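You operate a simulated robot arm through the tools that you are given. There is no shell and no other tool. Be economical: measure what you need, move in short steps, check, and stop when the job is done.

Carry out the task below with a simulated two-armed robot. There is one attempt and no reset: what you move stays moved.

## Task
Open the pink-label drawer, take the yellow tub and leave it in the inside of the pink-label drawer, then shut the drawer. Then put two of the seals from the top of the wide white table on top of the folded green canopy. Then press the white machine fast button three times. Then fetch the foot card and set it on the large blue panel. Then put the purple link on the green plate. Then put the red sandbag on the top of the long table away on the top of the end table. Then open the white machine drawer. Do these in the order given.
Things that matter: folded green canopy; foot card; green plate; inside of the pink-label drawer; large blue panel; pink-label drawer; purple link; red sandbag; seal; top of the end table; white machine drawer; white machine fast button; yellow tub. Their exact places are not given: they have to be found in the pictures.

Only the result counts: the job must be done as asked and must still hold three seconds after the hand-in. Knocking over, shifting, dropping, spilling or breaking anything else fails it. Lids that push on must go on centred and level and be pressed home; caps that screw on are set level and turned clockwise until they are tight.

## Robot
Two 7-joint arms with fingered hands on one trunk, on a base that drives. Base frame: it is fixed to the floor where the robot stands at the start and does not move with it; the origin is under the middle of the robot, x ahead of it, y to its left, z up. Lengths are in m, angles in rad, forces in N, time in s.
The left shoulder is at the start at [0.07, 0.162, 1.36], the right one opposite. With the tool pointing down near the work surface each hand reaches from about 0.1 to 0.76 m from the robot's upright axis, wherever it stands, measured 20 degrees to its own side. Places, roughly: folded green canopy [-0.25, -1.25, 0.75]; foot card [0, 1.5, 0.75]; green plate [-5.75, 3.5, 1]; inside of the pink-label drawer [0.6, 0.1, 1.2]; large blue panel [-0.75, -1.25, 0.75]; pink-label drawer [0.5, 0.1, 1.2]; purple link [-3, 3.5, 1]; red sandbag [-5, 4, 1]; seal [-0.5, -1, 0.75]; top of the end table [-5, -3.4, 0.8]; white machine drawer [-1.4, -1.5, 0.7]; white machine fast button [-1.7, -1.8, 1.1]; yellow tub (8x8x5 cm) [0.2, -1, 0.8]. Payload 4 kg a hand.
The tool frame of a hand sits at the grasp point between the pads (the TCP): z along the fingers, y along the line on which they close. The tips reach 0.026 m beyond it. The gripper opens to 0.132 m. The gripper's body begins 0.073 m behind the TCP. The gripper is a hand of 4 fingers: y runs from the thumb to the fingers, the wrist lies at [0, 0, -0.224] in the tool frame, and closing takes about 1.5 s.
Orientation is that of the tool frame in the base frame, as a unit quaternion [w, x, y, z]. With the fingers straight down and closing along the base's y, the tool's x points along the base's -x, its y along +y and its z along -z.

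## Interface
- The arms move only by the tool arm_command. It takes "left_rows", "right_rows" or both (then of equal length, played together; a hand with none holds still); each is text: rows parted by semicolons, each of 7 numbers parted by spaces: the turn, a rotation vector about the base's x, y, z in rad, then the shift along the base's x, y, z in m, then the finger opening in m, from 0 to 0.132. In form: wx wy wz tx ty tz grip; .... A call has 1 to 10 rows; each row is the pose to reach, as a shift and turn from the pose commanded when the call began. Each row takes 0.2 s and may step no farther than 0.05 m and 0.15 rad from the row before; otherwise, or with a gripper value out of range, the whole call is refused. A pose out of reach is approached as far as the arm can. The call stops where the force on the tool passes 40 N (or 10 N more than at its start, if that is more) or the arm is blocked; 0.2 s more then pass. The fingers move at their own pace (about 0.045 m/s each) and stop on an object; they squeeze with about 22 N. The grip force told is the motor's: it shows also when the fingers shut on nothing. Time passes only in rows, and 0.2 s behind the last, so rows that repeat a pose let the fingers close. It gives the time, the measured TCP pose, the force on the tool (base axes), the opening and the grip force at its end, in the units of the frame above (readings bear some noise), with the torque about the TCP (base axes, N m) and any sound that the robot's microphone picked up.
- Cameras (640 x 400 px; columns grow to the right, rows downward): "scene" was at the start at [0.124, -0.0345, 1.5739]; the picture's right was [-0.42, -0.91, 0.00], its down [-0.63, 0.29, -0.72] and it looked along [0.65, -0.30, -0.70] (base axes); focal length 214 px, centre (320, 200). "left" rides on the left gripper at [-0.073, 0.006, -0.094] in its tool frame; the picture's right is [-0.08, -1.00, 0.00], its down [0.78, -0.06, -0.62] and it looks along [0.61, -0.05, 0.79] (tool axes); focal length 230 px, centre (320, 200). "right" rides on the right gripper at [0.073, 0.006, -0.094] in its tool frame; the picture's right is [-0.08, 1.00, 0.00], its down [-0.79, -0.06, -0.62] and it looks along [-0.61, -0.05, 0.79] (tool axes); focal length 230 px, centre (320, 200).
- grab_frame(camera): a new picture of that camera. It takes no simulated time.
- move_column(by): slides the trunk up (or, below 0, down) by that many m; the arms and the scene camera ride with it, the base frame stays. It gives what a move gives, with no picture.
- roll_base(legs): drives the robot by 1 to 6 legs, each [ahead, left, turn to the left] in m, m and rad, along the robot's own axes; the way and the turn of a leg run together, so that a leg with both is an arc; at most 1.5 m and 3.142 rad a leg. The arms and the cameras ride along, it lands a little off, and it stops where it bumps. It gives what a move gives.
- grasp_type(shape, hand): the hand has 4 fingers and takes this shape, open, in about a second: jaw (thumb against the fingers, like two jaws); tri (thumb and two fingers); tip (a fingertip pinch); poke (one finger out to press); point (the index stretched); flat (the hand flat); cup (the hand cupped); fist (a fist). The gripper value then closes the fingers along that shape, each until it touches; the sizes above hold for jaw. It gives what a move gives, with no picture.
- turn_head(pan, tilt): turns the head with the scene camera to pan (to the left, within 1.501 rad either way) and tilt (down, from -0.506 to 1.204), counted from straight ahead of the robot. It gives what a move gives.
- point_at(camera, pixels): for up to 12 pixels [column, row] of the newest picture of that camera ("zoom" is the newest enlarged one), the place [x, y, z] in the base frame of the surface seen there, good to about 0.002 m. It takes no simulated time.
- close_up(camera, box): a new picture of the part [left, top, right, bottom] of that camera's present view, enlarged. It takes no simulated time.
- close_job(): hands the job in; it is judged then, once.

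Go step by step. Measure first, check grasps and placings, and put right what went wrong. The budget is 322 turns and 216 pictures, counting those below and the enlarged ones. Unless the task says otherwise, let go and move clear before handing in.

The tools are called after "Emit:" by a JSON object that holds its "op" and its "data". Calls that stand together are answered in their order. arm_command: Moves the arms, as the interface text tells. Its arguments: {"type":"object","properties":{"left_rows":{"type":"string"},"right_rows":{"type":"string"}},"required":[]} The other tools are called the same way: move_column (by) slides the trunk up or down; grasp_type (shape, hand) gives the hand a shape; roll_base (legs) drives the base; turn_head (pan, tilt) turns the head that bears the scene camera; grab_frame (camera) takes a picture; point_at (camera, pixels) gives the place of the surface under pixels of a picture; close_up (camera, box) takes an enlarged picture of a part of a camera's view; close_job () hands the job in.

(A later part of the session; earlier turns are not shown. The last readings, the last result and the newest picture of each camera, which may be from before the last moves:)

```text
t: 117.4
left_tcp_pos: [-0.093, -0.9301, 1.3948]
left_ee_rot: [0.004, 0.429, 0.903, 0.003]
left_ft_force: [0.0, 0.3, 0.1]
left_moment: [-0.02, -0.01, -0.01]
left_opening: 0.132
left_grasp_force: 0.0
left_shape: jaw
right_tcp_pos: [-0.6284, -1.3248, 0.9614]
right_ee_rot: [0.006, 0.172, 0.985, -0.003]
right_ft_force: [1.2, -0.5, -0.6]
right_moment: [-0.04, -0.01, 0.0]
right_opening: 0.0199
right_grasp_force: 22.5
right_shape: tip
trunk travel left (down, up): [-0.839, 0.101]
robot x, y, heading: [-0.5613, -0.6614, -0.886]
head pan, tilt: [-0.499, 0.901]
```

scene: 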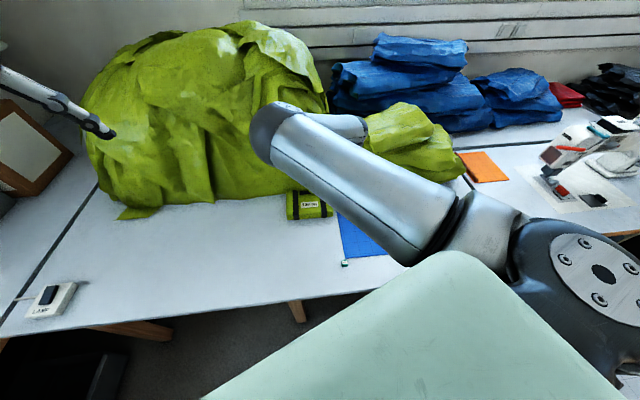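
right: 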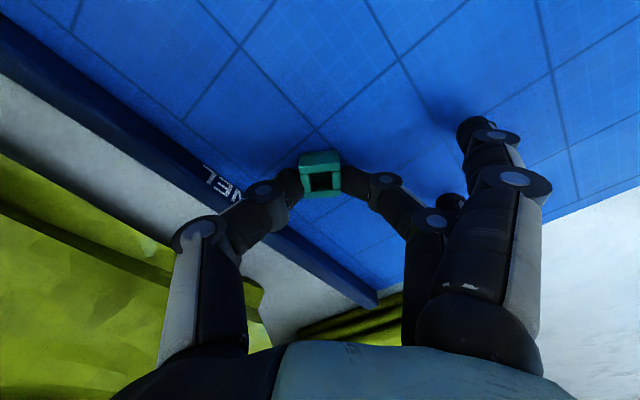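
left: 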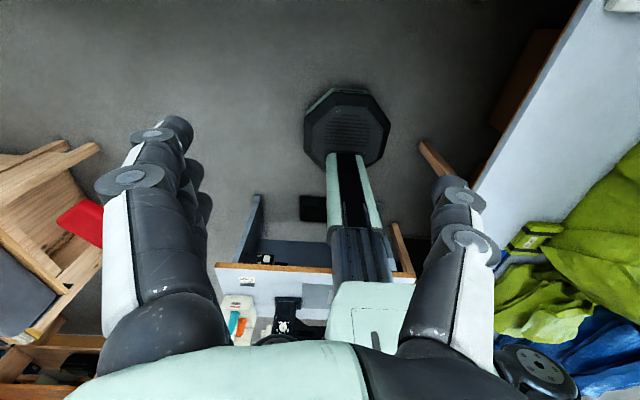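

The spare fingers stay higher than the seal's underside. Carry to above the canopy's front middle-left.

Emit:
{"op": "arm_command", "data": {"right_rows": "0 0 0 0.04 0.005 0 0; 0 0 0 0.08 0.01 0 0; 0 0 0 0.12 0.015 0 0; 0 0 0 0.16 0.02 0 0; 0 0 0 0.2 0.023 0 0; 0 0 0 0.24 0.027 0 0; 0 0 0 0.27 0.03 0 0; 0 0 0 0.289 0.031 0 0; 0 0 0 0.289 0.031 0 0"}}

Emit:
{"op": "grab_frame", "data": {"camera": "right"}}

Emit:
{"op": "grab_frame", "data": {"camera": "scene"}}

```text
t: 119.4
left_tcp_pos: [-0.0929, -0.9295, 1.3955]
left_ee_rot: [0.005, 0.429, 0.903, 0.005]
left_ft_force: [-1.0, 1.2, 0.1]
left_moment: [0.01, 0.01, 0.0]
left_opening: 0.1319
left_grasp_force: 0.0
left_shape: jaw
right_tcp_pos: [-0.3393, -1.295, 0.9607]
right_ee_rot: [0.006, 0.172, 0.985, -0.005]
right_ft_force: [0.3, -0.5, 0.4]
right_moment: [0.03, -0.06, -0.03]
right_opening: 0.02
right_grasp_force: 22.2
right_shape: tip
trunk travel left (down, up): [-0.839, 0.101]
robot x, y, heading: [-0.5576, -0.6578, -0.884]
head pan, tilt: [-0.499, 0.901]
```

```text
133 pictures are left
```

right: 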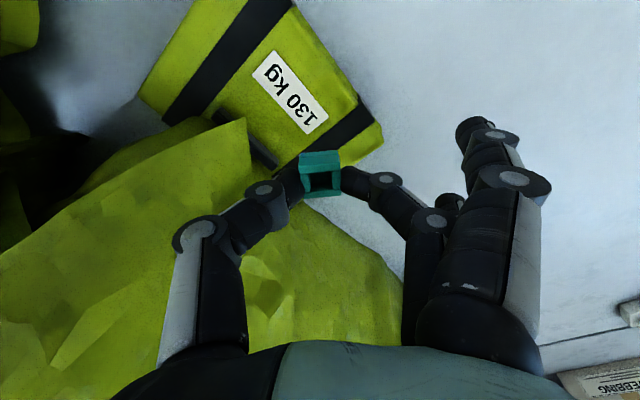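

```text
132 pictures are left
```

scene: 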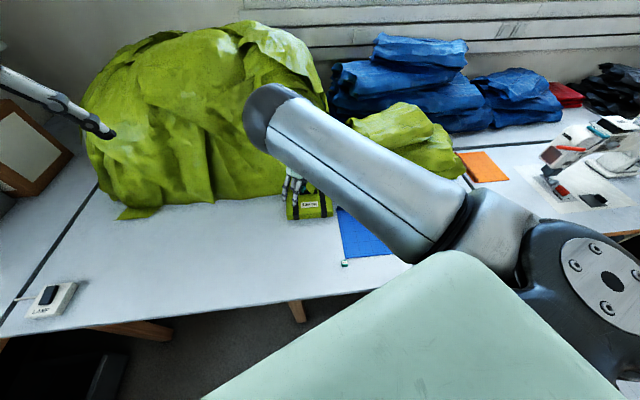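

Emit:
{"op": "point_at", "data": {"camera": "right", "pixels": [[240, 125], [210, 160], [150, 200], [265, 190], [290, 90], [320, 120], [270, 170], [245, 150], [355, 110], [120, 250], [370, 145], [280, 300]]}}

```text
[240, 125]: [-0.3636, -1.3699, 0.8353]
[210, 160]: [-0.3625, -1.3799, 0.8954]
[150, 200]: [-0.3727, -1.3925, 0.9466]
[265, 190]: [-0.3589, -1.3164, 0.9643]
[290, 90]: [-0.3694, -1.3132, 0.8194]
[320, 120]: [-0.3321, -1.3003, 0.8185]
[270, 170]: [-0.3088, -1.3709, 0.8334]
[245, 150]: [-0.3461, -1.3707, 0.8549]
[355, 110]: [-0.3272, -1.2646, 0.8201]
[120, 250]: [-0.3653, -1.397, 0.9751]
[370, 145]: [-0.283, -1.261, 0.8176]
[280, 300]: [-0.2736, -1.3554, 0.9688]
```

The heap rises steeply just behind, so I'll yaw the hand back by 0.6 rad to keep the thumb over free space, and then descend.

Emit:
{"op": "arm_command", "data": {"right_rows": "0 0 -0.14 -0.004 -0.002 0 0; 0 0 -0.28 -0.008 -0.003 0 0; 0 0 -0.42 -0.012 -0.004 0 0; 0 0 -0.56 -0.015 -0.006 0 0; 0 0 -0.6 -0.015 -0.006 -0.03 0; 0 0 -0.6 -0.015 -0.006 -0.06 0; 0 0 -0.6 -0.015 -0.006 -0.085 0; 0 0 -0.6 -0.015 -0.006 -0.085 0"}}

Emit:
{"op": "grab_frame", "data": {"camera": "right"}}

```text
t: 121.2
left_tcp_pos: [-0.0941, -0.929, 1.3954]
left_ee_rot: [0.004, 0.43, 0.903, 0.004]
left_ft_force: [0.3, 0.3, -0.3]
left_moment: [-0.01, -0.03, -0.02]
left_opening: 0.1319
left_grasp_force: 0.1
left_shape: jaw
right_tcp_pos: [-0.3556, -1.3003, 0.8738]
right_ee_rot: [0.005, 0.456, 0.89, -0.006]
right_ft_force: [-0.3, 0.1, -0.6]
right_moment: [-0.04, 0.0, -0.01]
right_opening: 0.0198
right_grasp_force: 22.3
right_shape: tip
trunk travel left (down, up): [-0.839, 0.101]
robot x, y, heading: [-0.5617, -0.658, -0.882]
head pan, tilt: [-0.499, 0.901]
```

```text
131 pictures are left
```

right: 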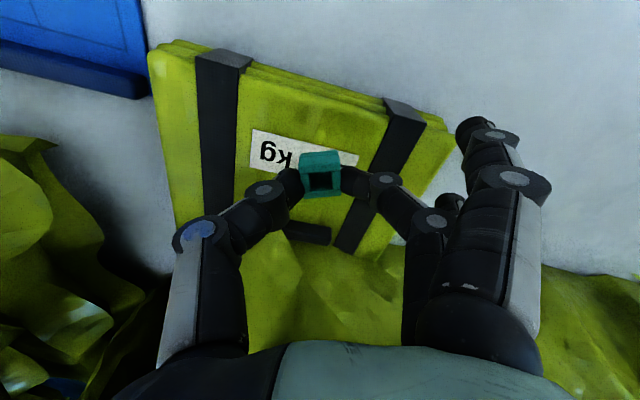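

Emit:
{"op": "arm_command", "data": {"right_rows": "0 0 0 0 0 -0.015 0; 0 0 0 0 0 -0.024 0; 0 0 0 0 0 -0.026 0; 0 0 0 0 0 -0.026 0"}}

Emit:
{"op": "grab_frame", "data": {"camera": "right"}}

```text
t: 122.2
left_tcp_pos: [-0.0921, -0.9292, 1.3956]
left_ee_rot: [0.005, 0.429, 0.903, 0.005]
left_ft_force: [0.6, -0.4, 0.1]
left_moment: [0.02, 0.03, 0.02]
left_opening: 0.1319
left_grasp_force: 0.1
left_shape: jaw
right_tcp_pos: [-0.3541, -1.3024, 0.8499]
right_ee_rot: [0.005, 0.455, 0.891, -0.006]
right_ft_force: [1.2, 0.2, 0.1]
right_moment: [-0.02, -0.02, 0.01]
right_opening: 0.0198
right_grasp_force: 22.1
right_shape: tip
trunk travel left (down, up): [-0.839, 0.101]
robot x, y, heading: [-0.559, -0.6561, -0.884]
head pan, tilt: [-0.499, 0.901]
```

```text
130 pictures are left
```

right: 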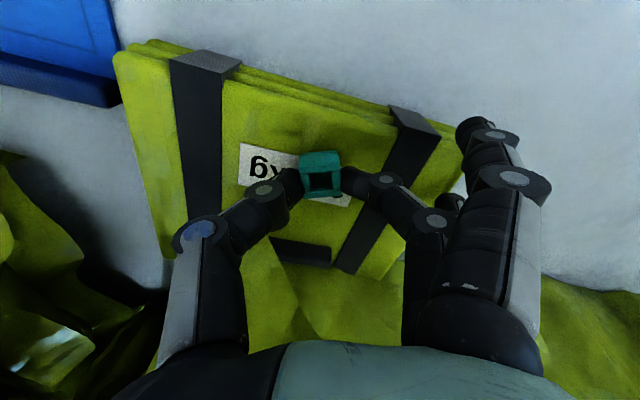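

Emit:
{"op": "arm_command", "data": {"right_rows": "0 0 0 0 0 -0.003 0; 0 0 0 0 0 -0.003 0.015; 0 0 0 0 0 -0.003 0.03; 0 0 0 0 0 -0.003 0.045; 0 0 0 0 0 -0.003 0.05; 0 0 0 0 0 -0.003 0.05; 0 0 0 0 0 -0.003 0.05"}}

Emit:
{"op": "grab_frame", "data": {"camera": "right"}}

```text
t: 123.8
left_tcp_pos: [-0.0938, -0.9299, 1.3951]
left_ee_rot: [0.004, 0.429, 0.903, 0.004]
left_ft_force: [0.0, -0.4, 0.5]
left_moment: [0.02, -0.02, -0.02]
left_opening: 0.1318
left_grasp_force: 0.0
left_shape: jaw
right_tcp_pos: [-0.3547, -1.3017, 0.8472]
right_ee_rot: [0.006, 0.455, 0.89, -0.006]
right_ft_force: [-0.2, -0.2, 1.2]
right_moment: [-0.01, -0.04, 0.03]
right_opening: 0.0486
right_grasp_force: 0.0
right_shape: tip
trunk travel left (down, up): [-0.839, 0.101]
robot x, y, heading: [-0.5635, -0.6576, -0.883]
head pan, tilt: [-0.499, 0.901]
```

```text
129 pictures are left
```

right: 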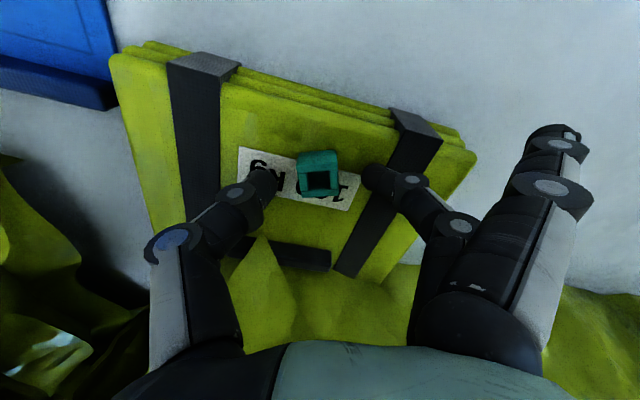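

The first seal stands on the canopy. Lift and go to S1 at (-0.545,-1.093).

Emit:
{"op": "arm_command", "data": {"right_rows": "0 0 0 0 0 0.04 0.06; 0 0 0 0 0 0.08 0.06; 0 0 -0.04 -0.025 0.027 0.1 0.06; 0 0 -0.09 -0.055 0.06 0.1 0.06; 0 0 -0.14 -0.085 0.093 0.1 0.06; 0 0 -0.19 -0.115 0.126 0.1 0.06; 0 0 -0.24 -0.145 0.158 0.1 0.06; 0 0 -0.29 -0.17 0.185 0.1 0.06; 0 0 -0.325 -0.19 0.205 0.1 0.06; 0 0 -0.325 -0.19 0.205 0.1 0.06"}}

Emit:
{"op": "grab_frame", "data": {"camera": "right"}}

```text
t: 126.0
left_tcp_pos: [-0.0929, -0.9287, 1.3945]
left_ee_rot: [0.004, 0.429, 0.903, 0.004]
left_ft_force: [0.4, 0.3, 0.2]
left_moment: [0.03, 0.01, -0.01]
left_opening: 0.1318
left_grasp_force: 0.1
left_shape: jaw
right_tcp_pos: [-0.5665, -1.1131, 0.9479]
right_ee_rot: [0.005, 0.593, 0.805, -0.005]
right_ft_force: [-0.2, 0.6, -0.6]
right_moment: [0.02, 0.0, 0.01]
right_opening: 0.0597
right_grasp_force: 0.1
right_shape: tip
right hand out of reach, approached as far as the arm can: row 5, 6, 7, 8, 9, 10
trunk travel left (down, up): [-0.839, 0.101]
robot x, y, heading: [-0.5603, -0.6582, -0.882]
head pan, tilt: [-0.499, 0.901]
```

```text
128 pictures are left
```

right: 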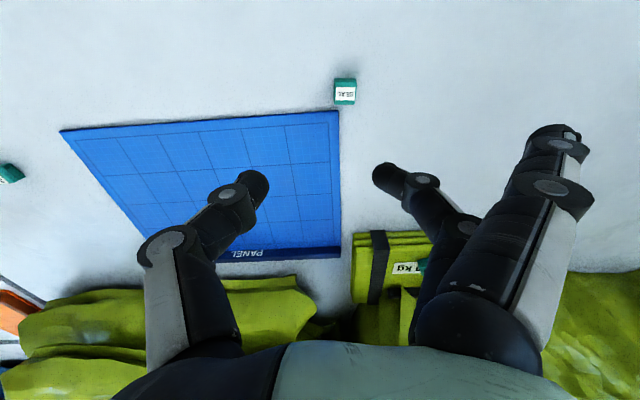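

The arm is folded to its limit; back the base 0.1 m and approach again.

Emit:
{"op": "roll_base", "data": {"legs": [[-0.1, 0, 0]]}}

Emit:
{"op": "arm_command", "data": {"right_rows": "0 0 0 0.03 -0.02 0 0.06; 0 0 0 0.06 -0.04 0 0.06; 0 0 0 0.085 -0.06 0 0.06; 0 0 0 0.085 -0.06 0 0.05"}}

Emit:
{"op": "grab_frame", "data": {"camera": "right"}}

```text
t: 127.1
left_tcp_pos: [-0.1531, -0.8565, 1.3929]
left_ee_rot: [0.003, 0.428, 0.904, 0.005]
left_ft_force: [-0.8, -0.1, -1.0]
left_moment: [0.02, 0.04, -0.01]
left_opening: 0.1318
left_grasp_force: 0.1
left_shape: jaw
right_tcp_pos: [-0.6267, -1.0399, 0.9461]
right_ee_rot: [0.003, 0.593, 0.805, -0.005]
right_ft_force: [0.7, -0.9, -0.3]
right_moment: [0.0, -0.01, 0.01]
right_opening: 0.0592
right_grasp_force: 0.1
right_shape: tip
trunk travel left (down, up): [-0.839, 0.101]
robot x, y, heading: [-0.6222, -0.5823, -0.88]
head pan, tilt: [-0.499, 0.901]
```

```text
t: 128.1
left_tcp_pos: [-0.1567, -0.8533, 1.3945]
left_ee_rot: [0.004, 0.428, 0.904, 0.004]
left_ft_force: [0.2, 0.5, -0.9]
left_moment: [-0.03, 0.0, 0.0]
left_opening: 0.1319
left_grasp_force: 0.0
left_shape: jaw
right_tcp_pos: [-0.5538, -1.1103, 0.9468]
right_ee_rot: [0.005, 0.594, 0.805, -0.004]
right_ft_force: [-0.1, -0.1, 0.5]
right_moment: [0.0, 0.01, -0.02]
right_opening: 0.0509
right_grasp_force: 0.0
right_shape: tip
right hand out of reach, approached as far as the arm can: row 1, 2, 3, 4
trunk travel left (down, up): [-0.839, 0.101]
robot x, y, heading: [-0.622, -0.5826, -0.877]
head pan, tilt: [-0.499, 0.901]
```

```text
127 pictures are left
```

right: 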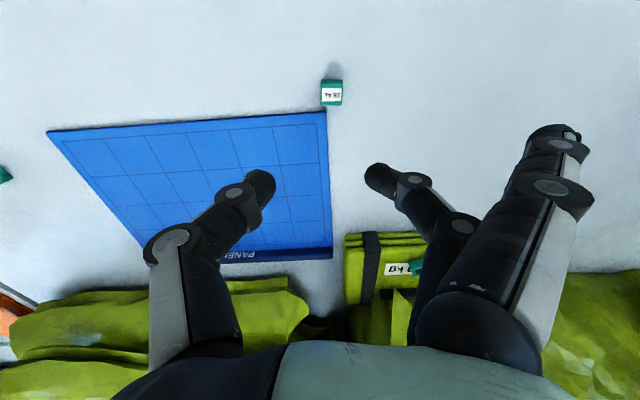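

Emit:
{"op": "roll_base", "data": {"legs": [[0, 0, -0.37]]}}

Emit:
{"op": "arm_command", "data": {"right_rows": "0 0 0.06 0.033 0 0 0.05; 0 0 0.12 0.067 0 0 0.05; 0 0 0.18 0.1 0 0 0.05; 0 0 0.24 0.133 0 0 0.05; 0 0 0.3 0.167 0 0 0.05; 0 0 0.37 0.2 0 0 0.05; 0 0 0.37 0.2 0 0 0.05"}}

Emit:
{"op": "grab_frame", "data": {"camera": "right"}}

```text
t: 129.7
left_tcp_pos: [-0.2866, -1.0047, 1.394]
left_ee_rot: [0.004, 0.588, 0.809, 0.003]
left_ft_force: [0.3, 0.7, -0.5]
left_moment: [-0.02, 0.02, -0.01]
left_opening: 0.132
left_grasp_force: 0.1
left_shape: jaw
right_tcp_pos: [-0.7513, -1.0989, 0.9475]
right_ee_rot: [0.004, 0.733, 0.681, -0.005]
right_ft_force: [-0.5, 0.3, -0.9]
right_moment: [0.01, -0.02, 0.0]
right_opening: 0.0506
right_grasp_force: 0.1
right_shape: tip
trunk travel left (down, up): [-0.839, 0.101]
robot x, y, heading: [-0.6245, -0.5801, -1.247]
head pan, tilt: [-0.499, 0.901]
```

```text
t: 131.3
left_tcp_pos: [-0.2889, -1.0035, 1.3949]
left_ee_rot: [0.005, 0.588, 0.809, 0.004]
left_ft_force: [1.4, -0.7, 0.1]
left_moment: [0.02, 0.0, -0.01]
left_opening: 0.1318
left_grasp_force: 0.0
left_shape: jaw
right_tcp_pos: [-0.6286, -1.212, 0.9176]
right_ee_rot: [0.005, 0.595, 0.804, -0.001]
right_ft_force: [0.5, -0.5, -0.3]
right_moment: [-0.01, 0.01, 0.02]
right_opening: 0.0506
right_grasp_force: 0.1
right_shape: tip
right hand out of reach, approached as far as the arm can: row 1, 2, 3, 4, 5, 6, 7
trunk travel left (down, up): [-0.839, 0.101]
robot x, y, heading: [-0.624, -0.5764, -1.248]
head pan, tilt: [-0.499, 0.901]
```

```text
126 pictures are left
```

right: 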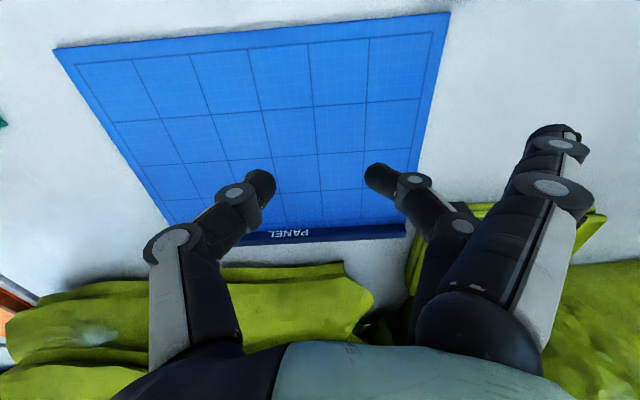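

The right arm can't come inward here. I'll slide the base left so the seal lies on the arm's own side.

Emit:
{"op": "roll_base", "data": {"legs": [[-0.035, 0.212, 0]]}}

Emit:
{"op": "arm_command", "data": {"right_rows": "0 0 0 -0.03 0.005 0.01 0.05; 0 0 0 -0.06 0.01 0.02 0.05; 0 0 0 -0.08 0.013 0.02 0.05; 0 0 0 -0.095 0.015 0.02 0.05; 0 0 0 -0.095 0.015 0.02 0.05"}}

Emit:
{"op": "grab_frame", "data": {"camera": "right"}}

```text
t: 132.9
left_tcp_pos: [-0.098, -0.906, 1.3951]
left_ee_rot: [0.004, 0.589, 0.808, 0.006]
left_ft_force: [0.5, 0.5, -0.4]
left_moment: [-0.02, -0.03, 0.0]
left_opening: 0.1319
left_grasp_force: 0.0
left_shape: jaw
right_tcp_pos: [-0.4348, -1.1124, 0.9165]
right_ee_rot: [0.005, 0.596, 0.803, -0.001]
right_ft_force: [-0.1, 0.4, -0.5]
right_moment: [0.0, -0.01, -0.02]
right_opening: 0.0506
right_grasp_force: 0.0
right_shape: tip
trunk travel left (down, up): [-0.839, 0.101]
robot x, y, heading: [-0.4307, -0.4806, -1.254]
head pan, tilt: [-0.499, 0.901]
```

```text
t: 134.2
left_tcp_pos: [-0.0951, -0.904, 1.3943]
left_ee_rot: [0.005, 0.589, 0.808, 0.004]
left_ft_force: [-0.7, 0.5, 0.5]
left_moment: [-0.03, -0.03, 0.0]
left_opening: 0.1321
left_grasp_force: 0.0
left_shape: jaw
right_tcp_pos: [-0.5304, -1.0965, 0.9366]
right_ee_rot: [0.005, 0.595, 0.804, -0.001]
right_ft_force: [0.8, -0.3, 0.8]
right_moment: [0.02, 0.02, 0.01]
right_opening: 0.0508
right_grasp_force: 0.1
right_shape: tip
trunk travel left (down, up): [-0.839, 0.101]
robot x, y, heading: [-0.4287, -0.4785, -1.256]
head pan, tilt: [-0.499, 0.901]
```

```text
125 pictures are left
```

right: 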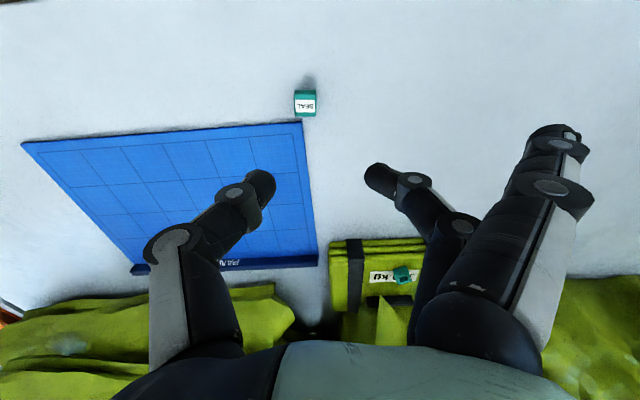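

Emit:
{"op": "close_up", "data": {"camera": "right", "box": [280, 75, 330, 130]}}

Emit:
{"op": "point_at", "data": {"camera": "right", "pixels": [[305, 102], [296, 97], [315, 97], [315, 112], [296, 113]]}}

```text
7.27 times, centred on (305, 102) of right
```

zoom: 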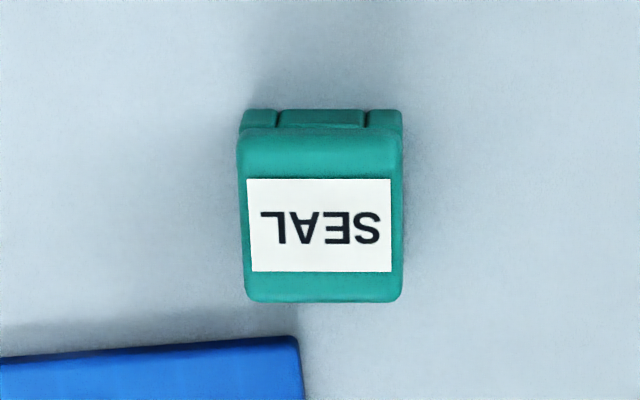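

```text
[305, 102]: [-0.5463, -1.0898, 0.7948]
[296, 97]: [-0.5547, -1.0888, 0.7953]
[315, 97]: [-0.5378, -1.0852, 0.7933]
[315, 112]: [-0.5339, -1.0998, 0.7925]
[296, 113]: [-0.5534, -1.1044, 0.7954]
```

Emit:
{"op": "arm_command", "data": {"right_rows": "0 0 0 -0.0135 -0.001 -0.03 0.05; 0 0 0 -0.0135 -0.001 -0.07 0.05; 0 0 0 -0.0135 -0.001 -0.105 0.05; 0 0 0 -0.0135 -0.001 -0.125 0.05; 0 0 0 -0.0135 -0.001 -0.125 0.05"}}

Emit:
{"op": "grab_frame", "data": {"camera": "right"}}

```text
t: 135.3
left_tcp_pos: [-0.0949, -0.905, 1.3949]
left_ee_rot: [0.005, 0.589, 0.808, 0.005]
left_ft_force: [0.3, 1.4, -0.2]
left_moment: [-0.01, -0.02, 0.02]
left_opening: 0.1319
left_grasp_force: 0.2
left_shape: jaw
right_tcp_pos: [-0.543, -1.0979, 0.8134]
right_ee_rot: [0.005, 0.596, 0.803, -0.002]
right_ft_force: [0.5, -1.3, 0.9]
right_moment: [-0.03, 0.02, 0.05]
right_opening: 0.0504
right_grasp_force: 0.1
right_shape: tip
trunk travel left (down, up): [-0.839, 0.101]
robot x, y, heading: [-0.4303, -0.4798, -1.251]
head pan, tilt: [-0.499, 0.901]
```

```text
123 pictures are left
```

right: 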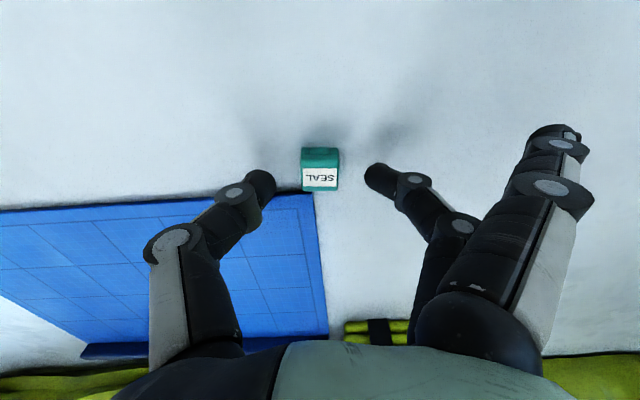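

Emit:
{"op": "arm_command", "data": {"right_rows": "0 0 0 -0.001 0.003 -0.003 0.05; 0 0 0 -0.001 0.003 -0.006 0.04; 0 0 0 -0.001 0.003 -0.006 0.02; 0 0 0 -0.001 0.003 -0.006 0; 0 0 0 -0.001 0.003 -0.006 0; 0 0 0 -0.001 0.003 -0.006 0; 0 0 0 -0.001 0.003 -0.006 0"}}

Emit:
{"op": "grab_frame", "data": {"camera": "right"}}

```text
t: 136.9
left_tcp_pos: [-0.0944, -0.904, 1.3958]
left_ee_rot: [0.006, 0.589, 0.808, 0.004]
left_ft_force: [-1.2, 0.6, -0.8]
left_moment: [-0.03, 0.05, 0.01]
left_opening: 0.132
left_grasp_force: 0.0
left_shape: jaw
right_tcp_pos: [-0.5452, -1.095, 0.8064]
right_ee_rot: [0.005, 0.596, 0.803, -0.002]
right_ft_force: [0.1, 0.1, -0.2]
right_moment: [0.06, 0.02, 0.01]
right_opening: 0.0213
right_grasp_force: 22.0
right_shape: tip
trunk travel left (down, up): [-0.839, 0.101]
robot x, y, heading: [-0.4306, -0.4816, -1.256]
head pan, tilt: [-0.499, 0.901]
```

```text
122 pictures are left
```

right: 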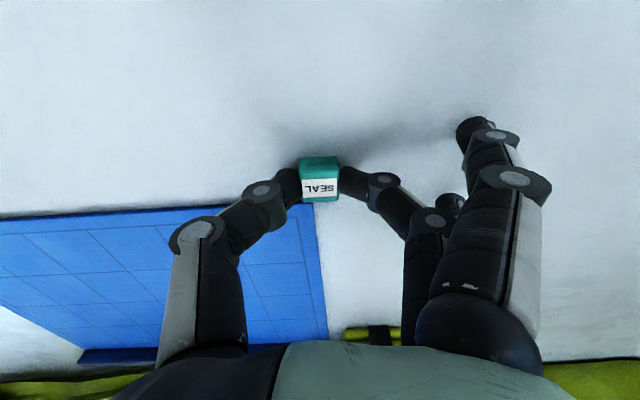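

Gripped firmly (0.021). Lift, and check the table leg's place before driving forward.

Emit:
{"op": "arm_command", "data": {"right_rows": "0 0 0 0 0 0.02 0; 0 0 0 0 0 0.06 0; 0 0 0 0 0 0.1 0; 0 0 0 0 0 0.14 0; 0 0 0 0 0 0.16 0"}}

Emit:
{"op": "turn_head", "data": {"pan": 0.0, "tilt": 1.0}}

Emit:
{"op": "grab_frame", "data": {"camera": "scene"}}

```text
t: 138.2
left_tcp_pos: [-0.0947, -0.9042, 1.3952]
left_ee_rot: [0.005, 0.588, 0.809, 0.003]
left_ft_force: [-0.6, 0.2, -0.5]
left_moment: [-0.02, -0.01, 0.03]
left_opening: 0.1317
left_grasp_force: 0.0
left_shape: jaw
right_tcp_pos: [-0.545, -1.0948, 0.9681]
right_ee_rot: [0.006, 0.595, 0.803, -0.001]
right_ft_force: [0.2, -0.3, -0.2]
right_moment: [-0.02, -0.02, 0.0]
right_opening: 0.0207
right_grasp_force: 21.5
right_shape: tip
trunk travel left (down, up): [-0.839, 0.101]
robot x, y, heading: [-0.434, -0.4777, -1.255]
head pan, tilt: [-0.499, 0.901]
```

```text
t: 139.1
left_tcp_pos: [-0.0941, -0.9046, 1.3932]
left_ee_rot: [0.005, 0.59, 0.807, 0.004]
left_ft_force: [0.5, 0.8, 0.2]
left_moment: [0.0, 0.01, -0.02]
left_opening: 0.1318
left_grasp_force: 0.0
left_shape: jaw
right_tcp_pos: [-0.5452, -1.0952, 0.9661]
right_ee_rot: [0.005, 0.595, 0.804, -0.001]
right_ft_force: [0.1, -0.1, 0.2]
right_moment: [-0.01, 0.02, 0.0]
right_opening: 0.0212
right_grasp_force: 22.3
right_shape: tip
trunk travel left (down, up): [-0.839, 0.101]
robot x, y, heading: [-0.4309, -0.4782, -1.253]
head pan, tilt: [0.0, 1.0]
```

```text
121 pictures are left
```

scene: 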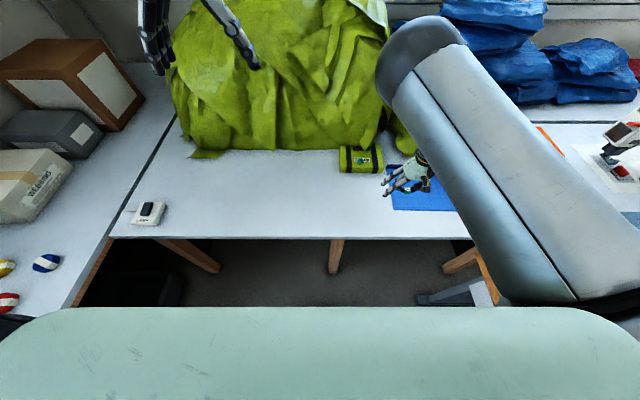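

Emit:
{"op": "point_at", "data": {"camera": "scene", "pixels": [[336, 265], [335, 245], [215, 268], [462, 262], [360, 158], [345, 235], [460, 236]]}}

```text
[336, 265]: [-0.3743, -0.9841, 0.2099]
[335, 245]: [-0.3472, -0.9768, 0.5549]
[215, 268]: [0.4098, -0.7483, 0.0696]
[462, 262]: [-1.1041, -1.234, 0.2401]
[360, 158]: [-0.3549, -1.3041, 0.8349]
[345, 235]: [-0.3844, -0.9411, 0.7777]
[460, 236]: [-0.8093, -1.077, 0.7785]
```

The leg at (-0.36,-0.98) leaves about 6 cm clearance. Drive 0.18 m ahead.

Emit:
{"op": "roll_base", "data": {"legs": [[0.18, 0, 0]]}}

Emit:
{"op": "grab_frame", "data": {"camera": "right"}}

```text
t: 140.6
left_tcp_pos: [-0.039, -1.0686, 1.397]
left_ee_rot: [0.006, 0.588, 0.809, 0.003]
left_ft_force: [-0.2, 0.7, 0.1]
left_moment: [-0.03, -0.04, 0.01]
left_opening: 0.1323
left_grasp_force: 0.0
left_shape: jaw
right_tcp_pos: [-0.4882, -1.263, 0.9694]
right_ee_rot: [0.006, 0.594, 0.804, -0.002]
right_ft_force: [0.3, 0.0, 0.9]
right_moment: [-0.02, -0.03, 0.03]
right_opening: 0.0209
right_grasp_force: 22.0
right_shape: tip
trunk travel left (down, up): [-0.839, 0.101]
robot x, y, heading: [-0.3765, -0.6498, -1.246]
head pan, tilt: [0.0, 1.0]
```

```text
120 pictures are left
```

right: 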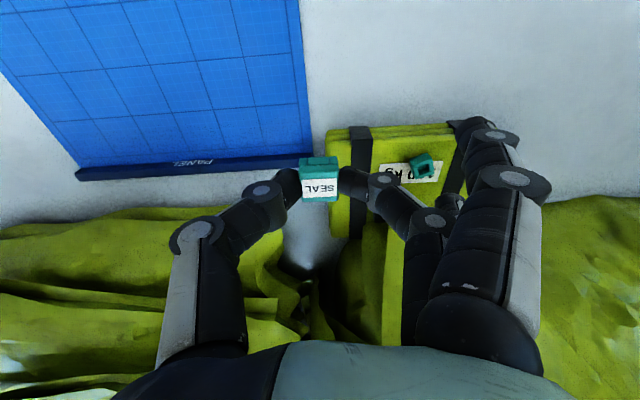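

Emit:
{"op": "point_at", "data": {"camera": "right", "pixels": [[250, 240], [290, 260], [300, 210], [335, 240], [265, 225], [310, 280], [360, 260], [332, 145], [422, 166]]}}

```text
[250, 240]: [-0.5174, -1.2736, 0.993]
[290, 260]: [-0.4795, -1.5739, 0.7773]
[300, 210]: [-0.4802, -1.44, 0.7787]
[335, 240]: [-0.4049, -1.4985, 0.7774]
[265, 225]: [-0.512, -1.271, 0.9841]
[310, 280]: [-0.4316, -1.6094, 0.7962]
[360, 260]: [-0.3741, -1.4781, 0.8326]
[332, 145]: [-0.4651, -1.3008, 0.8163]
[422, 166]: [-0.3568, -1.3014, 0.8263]
```

The space behind is bare table, so I'll yaw to 64° and move above the right strap region.

Emit:
{"op": "arm_command", "data": {"right_rows": "0 0 0.137 0.012 -0.01 0 0; 0 0 0.274 0.024 -0.02 0 0; 0 0 0.411 0.036 -0.03 0 0; 0 0 0.548 0.048 -0.04 0 0; 0 0 0.685 0.06 -0.05 0 0; 0 0 0.82 0.072 -0.0586 -0.03 0; 0 0 0.82 0.072 -0.0586 -0.07 0; 0 0 0.82 0.072 -0.0586 -0.09 0; 0 0 0.82 0.072 -0.0586 -0.09 0"}}

Emit:
{"op": "grab_frame", "data": {"camera": "right"}}

```text
t: 142.6
left_tcp_pos: [-0.0374, -1.0729, 1.3953]
left_ee_rot: [0.005, 0.587, 0.809, 0.004]
left_ft_force: [0.6, 0.3, 0.6]
left_moment: [0.01, 0.01, 0.03]
left_opening: 0.1319
left_grasp_force: 0.0
left_shape: jaw
right_tcp_pos: [-0.4148, -1.3239, 0.8766]
right_ee_rot: [0.005, 0.224, 0.975, 0.0]
right_ft_force: [-0.8, -0.4, 0.6]
right_moment: [0.0, 0.0, -0.02]
right_opening: 0.021
right_grasp_force: 22.1
right_shape: tip
trunk travel left (down, up): [-0.839, 0.101]
robot x, y, heading: [-0.3728, -0.6488, -1.253]
head pan, tilt: [0.0, 1.0]
```

```text
119 pictures are left
```

right: 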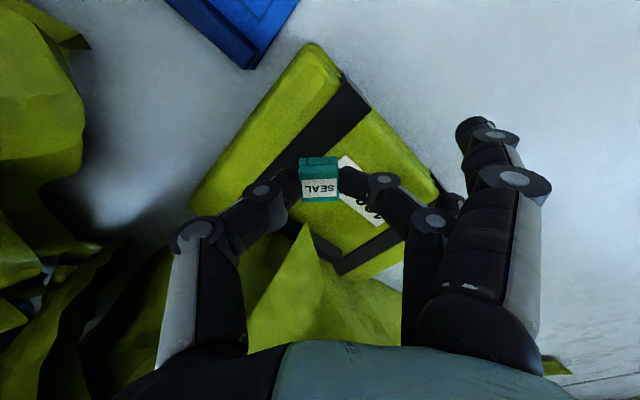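

Emit:
{"op": "arm_command", "data": {"right_rows": "0 0 0 0 0.001 -0.015 0; 0 0 0 0 0.001 -0.024 0; 0 0 0 0 0.001 -0.027 0; 0 0 0 0 0.001 -0.029 0; 0 0 0 0 0.001 -0.029 0"}}

Emit:
{"op": "grab_frame", "data": {"camera": "right"}}

```text
t: 143.8
left_tcp_pos: [-0.0373, -1.0728, 1.3948]
left_ee_rot: [0.005, 0.588, 0.809, 0.004]
left_ft_force: [-0.3, -0.7, -0.4]
left_moment: [-0.03, -0.04, -0.01]
left_opening: 0.1321
left_grasp_force: 0.0
left_shape: jaw
right_tcp_pos: [-0.4139, -1.3228, 0.8495]
right_ee_rot: [0.005, 0.225, 0.974, 0.0]
right_ft_force: [0.7, 1.1, 1.0]
right_moment: [-0.02, 0.01, -0.02]
right_opening: 0.0209
right_grasp_force: 22.5
right_shape: tip
trunk travel left (down, up): [-0.839, 0.101]
robot x, y, heading: [-0.3725, -0.6502, -1.249]
head pan, tilt: [0.0, 1.0]
```

```text
118 pictures are left
```

right: 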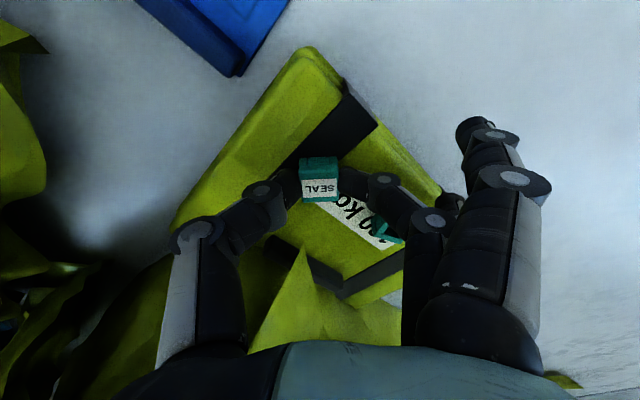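

Emit:
{"op": "arm_command", "data": {"right_rows": "0 0 0 0 0 -0.003 0; 0 0 0 0 0 -0.003 0.015; 0 0 0 0 0 -0.003 0.025; 0 0 0 0 0 -0.003 0.032; 0 0 0 0 0 -0.003 0.035; 0 0 0 0 0 -0.003 0.035"}}

Emit:
{"op": "grab_frame", "data": {"camera": "right"}}

```text
t: 145.2
left_tcp_pos: [-0.0374, -1.0729, 1.3951]
left_ee_rot: [0.004, 0.588, 0.809, 0.003]
left_ft_force: [-0.3, -0.4, 0.1]
left_moment: [0.02, -0.01, 0.01]
left_opening: 0.1319
left_grasp_force: 0.1
left_shape: jaw
right_tcp_pos: [-0.4135, -1.3234, 0.8464]
right_ee_rot: [0.005, 0.224, 0.975, -0.001]
right_ft_force: [0.5, 0.8, 6.8]
right_moment: [-0.1, 0.07, 0.04]
right_opening: 0.0326
right_grasp_force: 0.0
right_shape: tip
trunk travel left (down, up): [-0.839, 0.101]
robot x, y, heading: [-0.3759, -0.6484, -1.253]
head pan, tilt: [0.0, 1.0]
```

```text
117 pictures are left
```

right: 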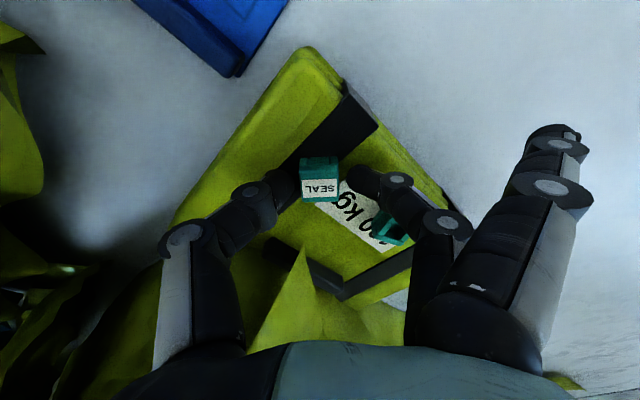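

Emit:
{"op": "arm_command", "data": {"right_rows": "0 0 0 0 0 0.001 0.042; 0 0 0 0 0 0.001 0.045; 0 0 0 0 0 0.001 0.045; 0 0 0 0 0 0.02 0.045; 0 0 0 0 0 0.06 0.045; 0 0 0 -0.02 0.03 0.1 0.045; 0 0 0 -0.05 0.06 0.12 0.045"}}

Emit:
{"op": "grab_frame", "data": {"camera": "right"}}

```text
refused: row 6 steps farther than a row can; nothing moved
```

```text
116 pictures are left
```

right: 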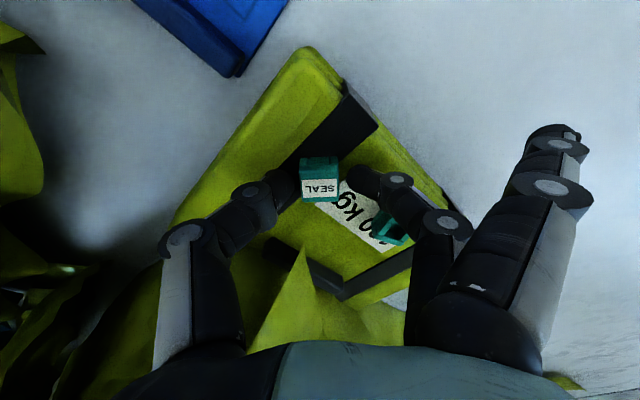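

Emit:
{"op": "arm_command", "data": {"right_rows": "0 0 0 0 0 0.001 0.042; 0 0 0 0 0 0.001 0.045; 0 0 0 0 0 0.001 0.045; 0 0 0 0 0 0.02 0.045; 0 0 0 0 0 0.06 0.045; 0 0 0 -0.02 0.02 0.1 0.045; 0 0 0 -0.04 0.04 0.13 0.045"}}

Emit:
{"op": "grab_frame", "data": {"camera": "right"}}

```text
t: 146.8
left_tcp_pos: [-0.0387, -1.0702, 1.3961]
left_ee_rot: [0.007, 0.587, 0.809, 0.004]
left_ft_force: [0.4, 0.0, -0.1]
left_moment: [-0.04, 0.03, 0.0]
left_opening: 0.1318
left_grasp_force: 0.0
left_shape: jaw
right_tcp_pos: [-0.4559, -1.2788, 0.9788]
right_ee_rot: [0.005, 0.223, 0.975, 0.001]
right_ft_force: [-0.6, 1.3, 0.4]
right_moment: [-0.02, -0.03, 0.03]
right_opening: 0.0447
right_grasp_force: 0.1
right_shape: tip
trunk travel left (down, up): [-0.839, 0.101]
robot x, y, heading: [-0.3761, -0.6508, -1.252]
head pan, tilt: [0.0, 1.0]
```

```text
115 pictures are left
```

right: 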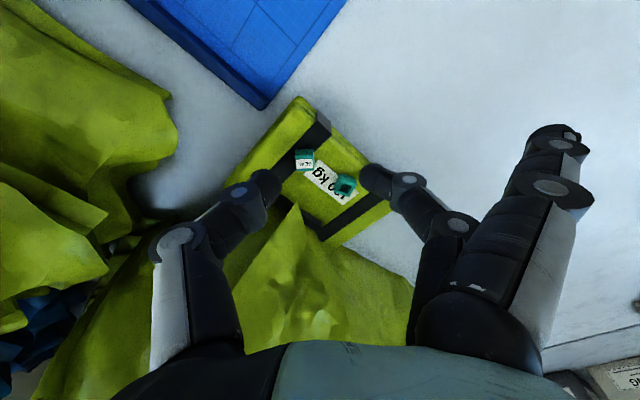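

Both seals rest on the canopy. Now raise the arm, back away, and survey the white machine.

Emit:
{"op": "arm_command", "data": {"right_rows": "0 0 -0.1 -0.02 0.02 0.04 0.1; 0 0 -0.2 -0.04 0.04 0.08 0.1; 0 0 -0.3 -0.06 0.05 0.12 0.1; 0 0 -0.4 -0.08 0.06 0.16 0.1; 0 0 -0.5 -0.1 0.07 0.2 0.1; 0 0 -0.6 -0.12 0.08 0.24 0.1; 0 0 -0.7 -0.12 0.08 0.28 0.1; 0 0 -0.8 -0.12 0.08 0.32 0.1"}}

Emit:
{"op": "roll_base", "data": {"legs": [[-0.3, 0, 0]]}}

Emit:
{"op": "turn_head", "data": {"pan": -0.9, "tilt": 0.6}}

Emit:
{"op": "grab_frame", "data": {"camera": "scene"}}

```text
t: 148.8
left_tcp_pos: [-0.0372, -1.072, 1.3943]
left_ee_rot: [0.005, 0.588, 0.809, 0.005]
left_ft_force: [-0.3, 0.2, 0.1]
left_moment: [-0.02, 0.0, 0.03]
left_opening: 0.1321
left_grasp_force: 0.1
left_shape: jaw
right_tcp_pos: [-0.594, -1.1978, 1.269]
right_ee_rot: [-0.004, 0.606, 0.795, 0.032]
right_ft_force: [0.3, 0.3, -0.4]
right_moment: [-0.03, -0.02, 0.01]
right_opening: 0.0998
right_grasp_force: 0.0
right_shape: tip
trunk travel left (down, up): [-0.839, 0.101]
robot x, y, heading: [-0.3775, -0.6498, -1.25]
head pan, tilt: [0.0, 1.0]
stopped in row 8 (right hand): the arm was blocked; the commanded pose is now the measured one
```

```text
t: 150.8
left_tcp_pos: [-0.1322, -0.7888, 1.3934]
left_ee_rot: [0.004, 0.587, 0.809, 0.004]
left_ft_force: [-0.1, 0.1, -0.2]
left_moment: [0.01, 0.05, 0.0]
left_opening: 0.1318
left_grasp_force: 0.0
left_shape: jaw
right_tcp_pos: [-0.6876, -0.9132, 1.2697]
right_ee_rot: [-0.005, 0.605, 0.795, 0.031]
right_ft_force: [-0.4, 0.0, 0.0]
right_moment: [0.01, -0.02, 0.03]
right_opening: 0.0994
right_grasp_force: 0.0
right_shape: tip
trunk travel left (down, up): [-0.839, 0.101]
robot x, y, heading: [-0.467, -0.3617, -1.253]
head pan, tilt: [0.0, 1.0]
```

```text
t: 152.0
left_tcp_pos: [-0.1318, -0.7873, 1.3943]
left_ee_rot: [0.004, 0.588, 0.809, 0.005]
left_ft_force: [0.0, -0.6, 1.1]
left_moment: [-0.01, 0.0, 0.0]
left_opening: 0.1321
left_grasp_force: 0.0
left_shape: jaw
right_tcp_pos: [-0.6882, -0.9115, 1.2705]
right_ee_rot: [-0.004, 0.605, 0.796, 0.032]
right_ft_force: [-0.2, -0.4, 0.6]
right_moment: [0.01, 0.02, 0.07]
right_opening: 0.0998
right_grasp_force: 0.1
right_shape: tip
trunk travel left (down, up): [-0.839, 0.101]
robot x, y, heading: [-0.4685, -0.3606, -1.251]
head pan, tilt: [-0.901, 0.6]
```

```text
114 pictures are left
```

scene: 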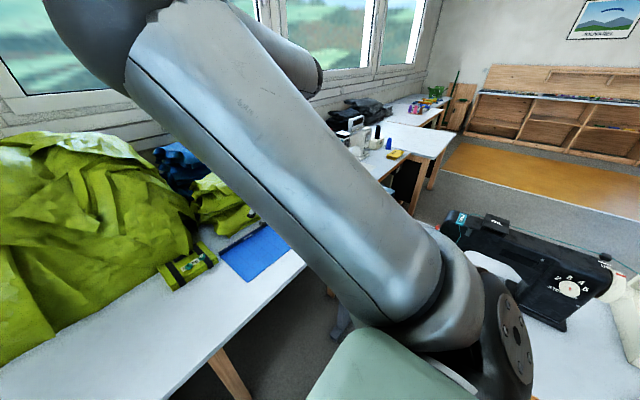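

The arm blocks the view; I'll turn the robot to face the room and look.

Emit:
{"op": "roll_base", "data": {"legs": [[0.05, 0, -1.5]]}}

Emit:
{"op": "turn_head", "data": {"pan": 0.3, "tilt": 0.5}}

Emit:
{"op": "grab_frame", "data": {"camera": "scene"}}

Emit:
{"op": "turn_head", "data": {"pan": -0.8, "tilt": 0.5}}

Emit:
{"op": "grab_frame", "data": {"camera": "scene"}}

```text
t: 156.1
left_tcp_pos: [-0.8797, -0.7791, 1.3954]
left_ee_rot: [0.006, 0.98, 0.201, -0.001]
left_ft_force: [0.3, 0.4, -0.5]
left_moment: [-0.02, -0.01, -0.03]
left_opening: 0.1318
left_grasp_force: 0.0
left_shape: jaw
right_tcp_pos: [-1.0546, -0.2355, 1.2698]
right_ee_rot: [0.018, 0.983, 0.178, 0.026]
right_ft_force: [-0.5, 0.7, 0.7]
right_moment: [0.02, 0.01, 0.02]
right_opening: 0.0998
right_grasp_force: 0.0
right_shape: tip
trunk travel left (down, up): [-0.839, 0.101]
robot x, y, heading: [-0.4887, -0.4061, -2.735]
head pan, tilt: [-0.901, 0.6]
```

```text
t: 157.4
left_tcp_pos: [-0.8791, -0.7797, 1.3949]
left_ee_rot: [0.007, 0.98, 0.2, -0.001]
left_ft_force: [-0.3, 0.8, -0.2]
left_moment: [0.0, -0.02, 0.02]
left_opening: 0.132
left_grasp_force: 0.0
left_shape: jaw
right_tcp_pos: [-1.0541, -0.236, 1.2709]
right_ee_rot: [0.02, 0.983, 0.178, 0.025]
right_ft_force: [0.6, -0.2, 0.2]
right_moment: [0.01, -0.04, -0.01]
right_opening: 0.0995
right_grasp_force: 0.1
right_shape: tip
trunk travel left (down, up): [-0.839, 0.101]
robot x, y, heading: [-0.4887, -0.4043, -2.729]
head pan, tilt: [0.3, 0.499]
```

```text
113 pictures are left
```

scene: 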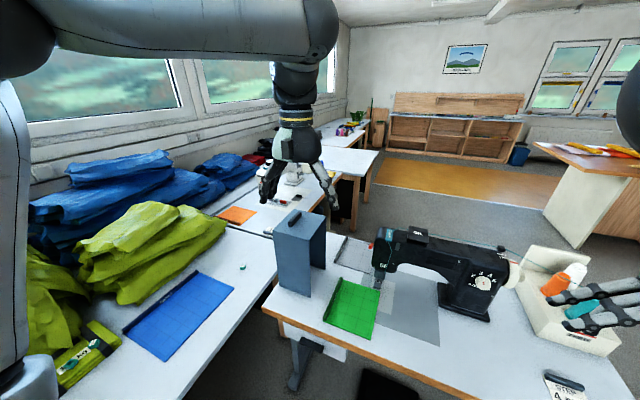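

```text
t: 158.8
left_tcp_pos: [-0.8807, -0.7796, 1.3942]
left_ee_rot: [0.007, 0.98, 0.2, 0.0]
left_ft_force: [-0.8, -0.7, -0.2]
left_moment: [-0.01, -0.03, -0.01]
left_opening: 0.1321
left_grasp_force: 0.0
left_shape: jaw
right_tcp_pos: [-1.0546, -0.2355, 1.2707]
right_ee_rot: [0.02, 0.983, 0.178, 0.025]
right_ft_force: [-0.1, 0.1, -0.5]
right_moment: [-0.02, 0.04, 0.0]
right_opening: 0.0996
right_grasp_force: 0.0
right_shape: tip
trunk travel left (down, up): [-0.839, 0.101]
robot x, y, heading: [-0.4877, -0.4067, -2.732]
head pan, tilt: [-0.799, 0.499]
```

```text
112 pictures are left
```

scene: 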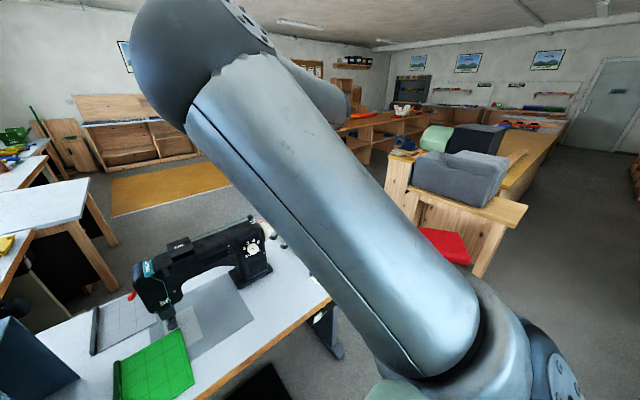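

Emit:
{"op": "point_at", "data": {"camera": "scene", "pixels": [[330, 297], [185, 395], [90, 200], [30, 235], [110, 230], [200, 245], [385, 205], [480, 270], [150, 190], [265, 225], [20, 290], [300, 260]]}}

Emit:
{"op": "turn_head", "data": {"pan": 0.1, "tilt": 0.4}}

Emit:
{"op": "grab_frame", "data": {"camera": "scene"}}

```text
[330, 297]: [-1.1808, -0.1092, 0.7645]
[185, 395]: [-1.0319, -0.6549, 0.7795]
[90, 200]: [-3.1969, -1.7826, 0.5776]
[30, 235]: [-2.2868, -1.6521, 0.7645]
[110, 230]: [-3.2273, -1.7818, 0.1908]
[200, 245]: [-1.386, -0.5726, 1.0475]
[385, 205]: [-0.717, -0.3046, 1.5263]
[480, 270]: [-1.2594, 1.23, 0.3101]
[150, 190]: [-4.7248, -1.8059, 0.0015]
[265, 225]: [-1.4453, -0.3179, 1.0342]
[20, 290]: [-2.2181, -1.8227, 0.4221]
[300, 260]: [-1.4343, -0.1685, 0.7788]
```

```text
t: 160.0
left_tcp_pos: [-0.8803, -0.7791, 1.3937]
left_ee_rot: [0.006, 0.98, 0.2, 0.0]
left_ft_force: [0.6, 0.8, 0.1]
left_moment: [-0.06, 0.03, 0.0]
left_opening: 0.1319
left_grasp_force: 0.1
left_shape: jaw
right_tcp_pos: [-1.0532, -0.235, 1.2694]
right_ee_rot: [0.02, 0.983, 0.178, 0.026]
right_ft_force: [-0.2, -0.3, -0.5]
right_moment: [-0.03, 0.01, -0.01]
right_opening: 0.0997
right_grasp_force: 0.0
right_shape: tip
trunk travel left (down, up): [-0.839, 0.101]
robot x, y, heading: [-0.4893, -0.4029, -2.731]
head pan, tilt: [0.099, 0.4]
```

```text
111 pictures are left
```

scene: 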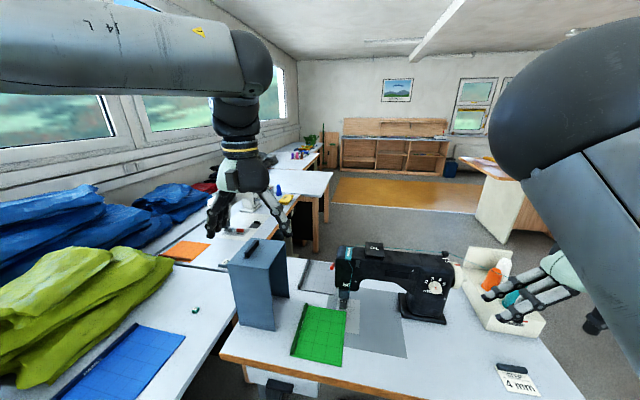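

Emit:
{"op": "point_at", "data": {"camera": "scene", "pixels": [[222, 355], [300, 262], [350, 220], [470, 200], [545, 345], [560, 385], [390, 215], [335, 175], [310, 225], [180, 265], [420, 225], [540, 230]]}}

Emit:
{"op": "grab_frame", "data": {"camera": "left"}}

```text
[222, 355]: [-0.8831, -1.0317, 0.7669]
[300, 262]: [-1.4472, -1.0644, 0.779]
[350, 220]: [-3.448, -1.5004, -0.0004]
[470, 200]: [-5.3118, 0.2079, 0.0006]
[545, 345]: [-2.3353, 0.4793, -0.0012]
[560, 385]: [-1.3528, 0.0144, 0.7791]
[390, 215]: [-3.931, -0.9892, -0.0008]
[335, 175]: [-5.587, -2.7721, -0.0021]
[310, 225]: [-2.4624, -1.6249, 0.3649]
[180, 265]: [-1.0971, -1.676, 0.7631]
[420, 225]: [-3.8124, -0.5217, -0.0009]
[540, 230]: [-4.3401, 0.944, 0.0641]
```

```text
110 pictures are left
```

left: 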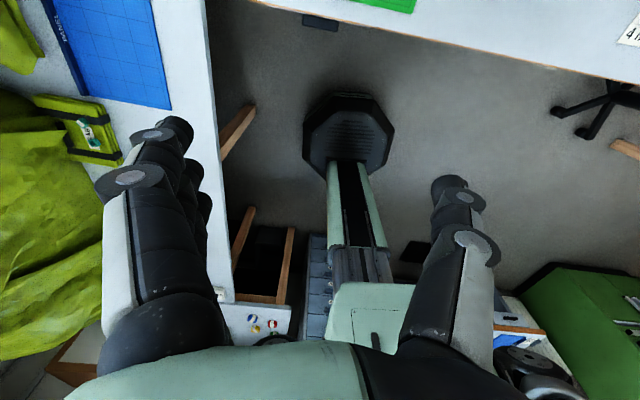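

Emit:
{"op": "point_at", "data": {"camera": "left", "pixels": [[590, 110], [625, 150], [560, 110], [520, 150], [440, 100], [560, 70], [630, 75], [320, 20], [415, 250]]}}

Emit:
{"op": "turn_head", "data": {"pan": -1.3, "tilt": 0.7}}

Emit:
{"op": "grab_frame", "data": {"camera": "scene"}}

```text
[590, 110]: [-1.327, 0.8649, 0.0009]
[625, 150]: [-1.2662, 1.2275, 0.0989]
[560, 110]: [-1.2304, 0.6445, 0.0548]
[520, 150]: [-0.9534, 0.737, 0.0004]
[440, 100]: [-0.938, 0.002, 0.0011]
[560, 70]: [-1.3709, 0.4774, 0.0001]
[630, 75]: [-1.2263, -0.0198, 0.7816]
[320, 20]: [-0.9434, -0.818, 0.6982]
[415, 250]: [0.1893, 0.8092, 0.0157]
```

```text
t: 161.5
left_tcp_pos: [-0.8797, -0.779, 1.3949]
left_ee_rot: [0.006, 0.98, 0.2, 0.0]
left_ft_force: [-0.5, 0.9, -0.5]
left_moment: [0.0, 0.02, 0.0]
left_opening: 0.1317
left_grasp_force: 0.0
left_shape: jaw
right_tcp_pos: [-1.0534, -0.2357, 1.2716]
right_ee_rot: [0.019, 0.983, 0.179, 0.026]
right_ft_force: [0.7, 0.1, -0.7]
right_moment: [-0.01, 0.01, -0.01]
right_opening: 0.0995
right_grasp_force: 0.2
right_shape: tip
trunk travel left (down, up): [-0.839, 0.101]
robot x, y, heading: [-0.4853, -0.4048, -2.735]
head pan, tilt: [-1.3, 0.7]
```

```text
109 pictures are left
```

scene: 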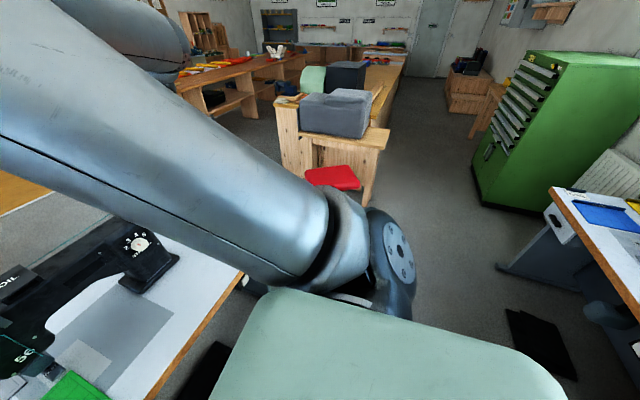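

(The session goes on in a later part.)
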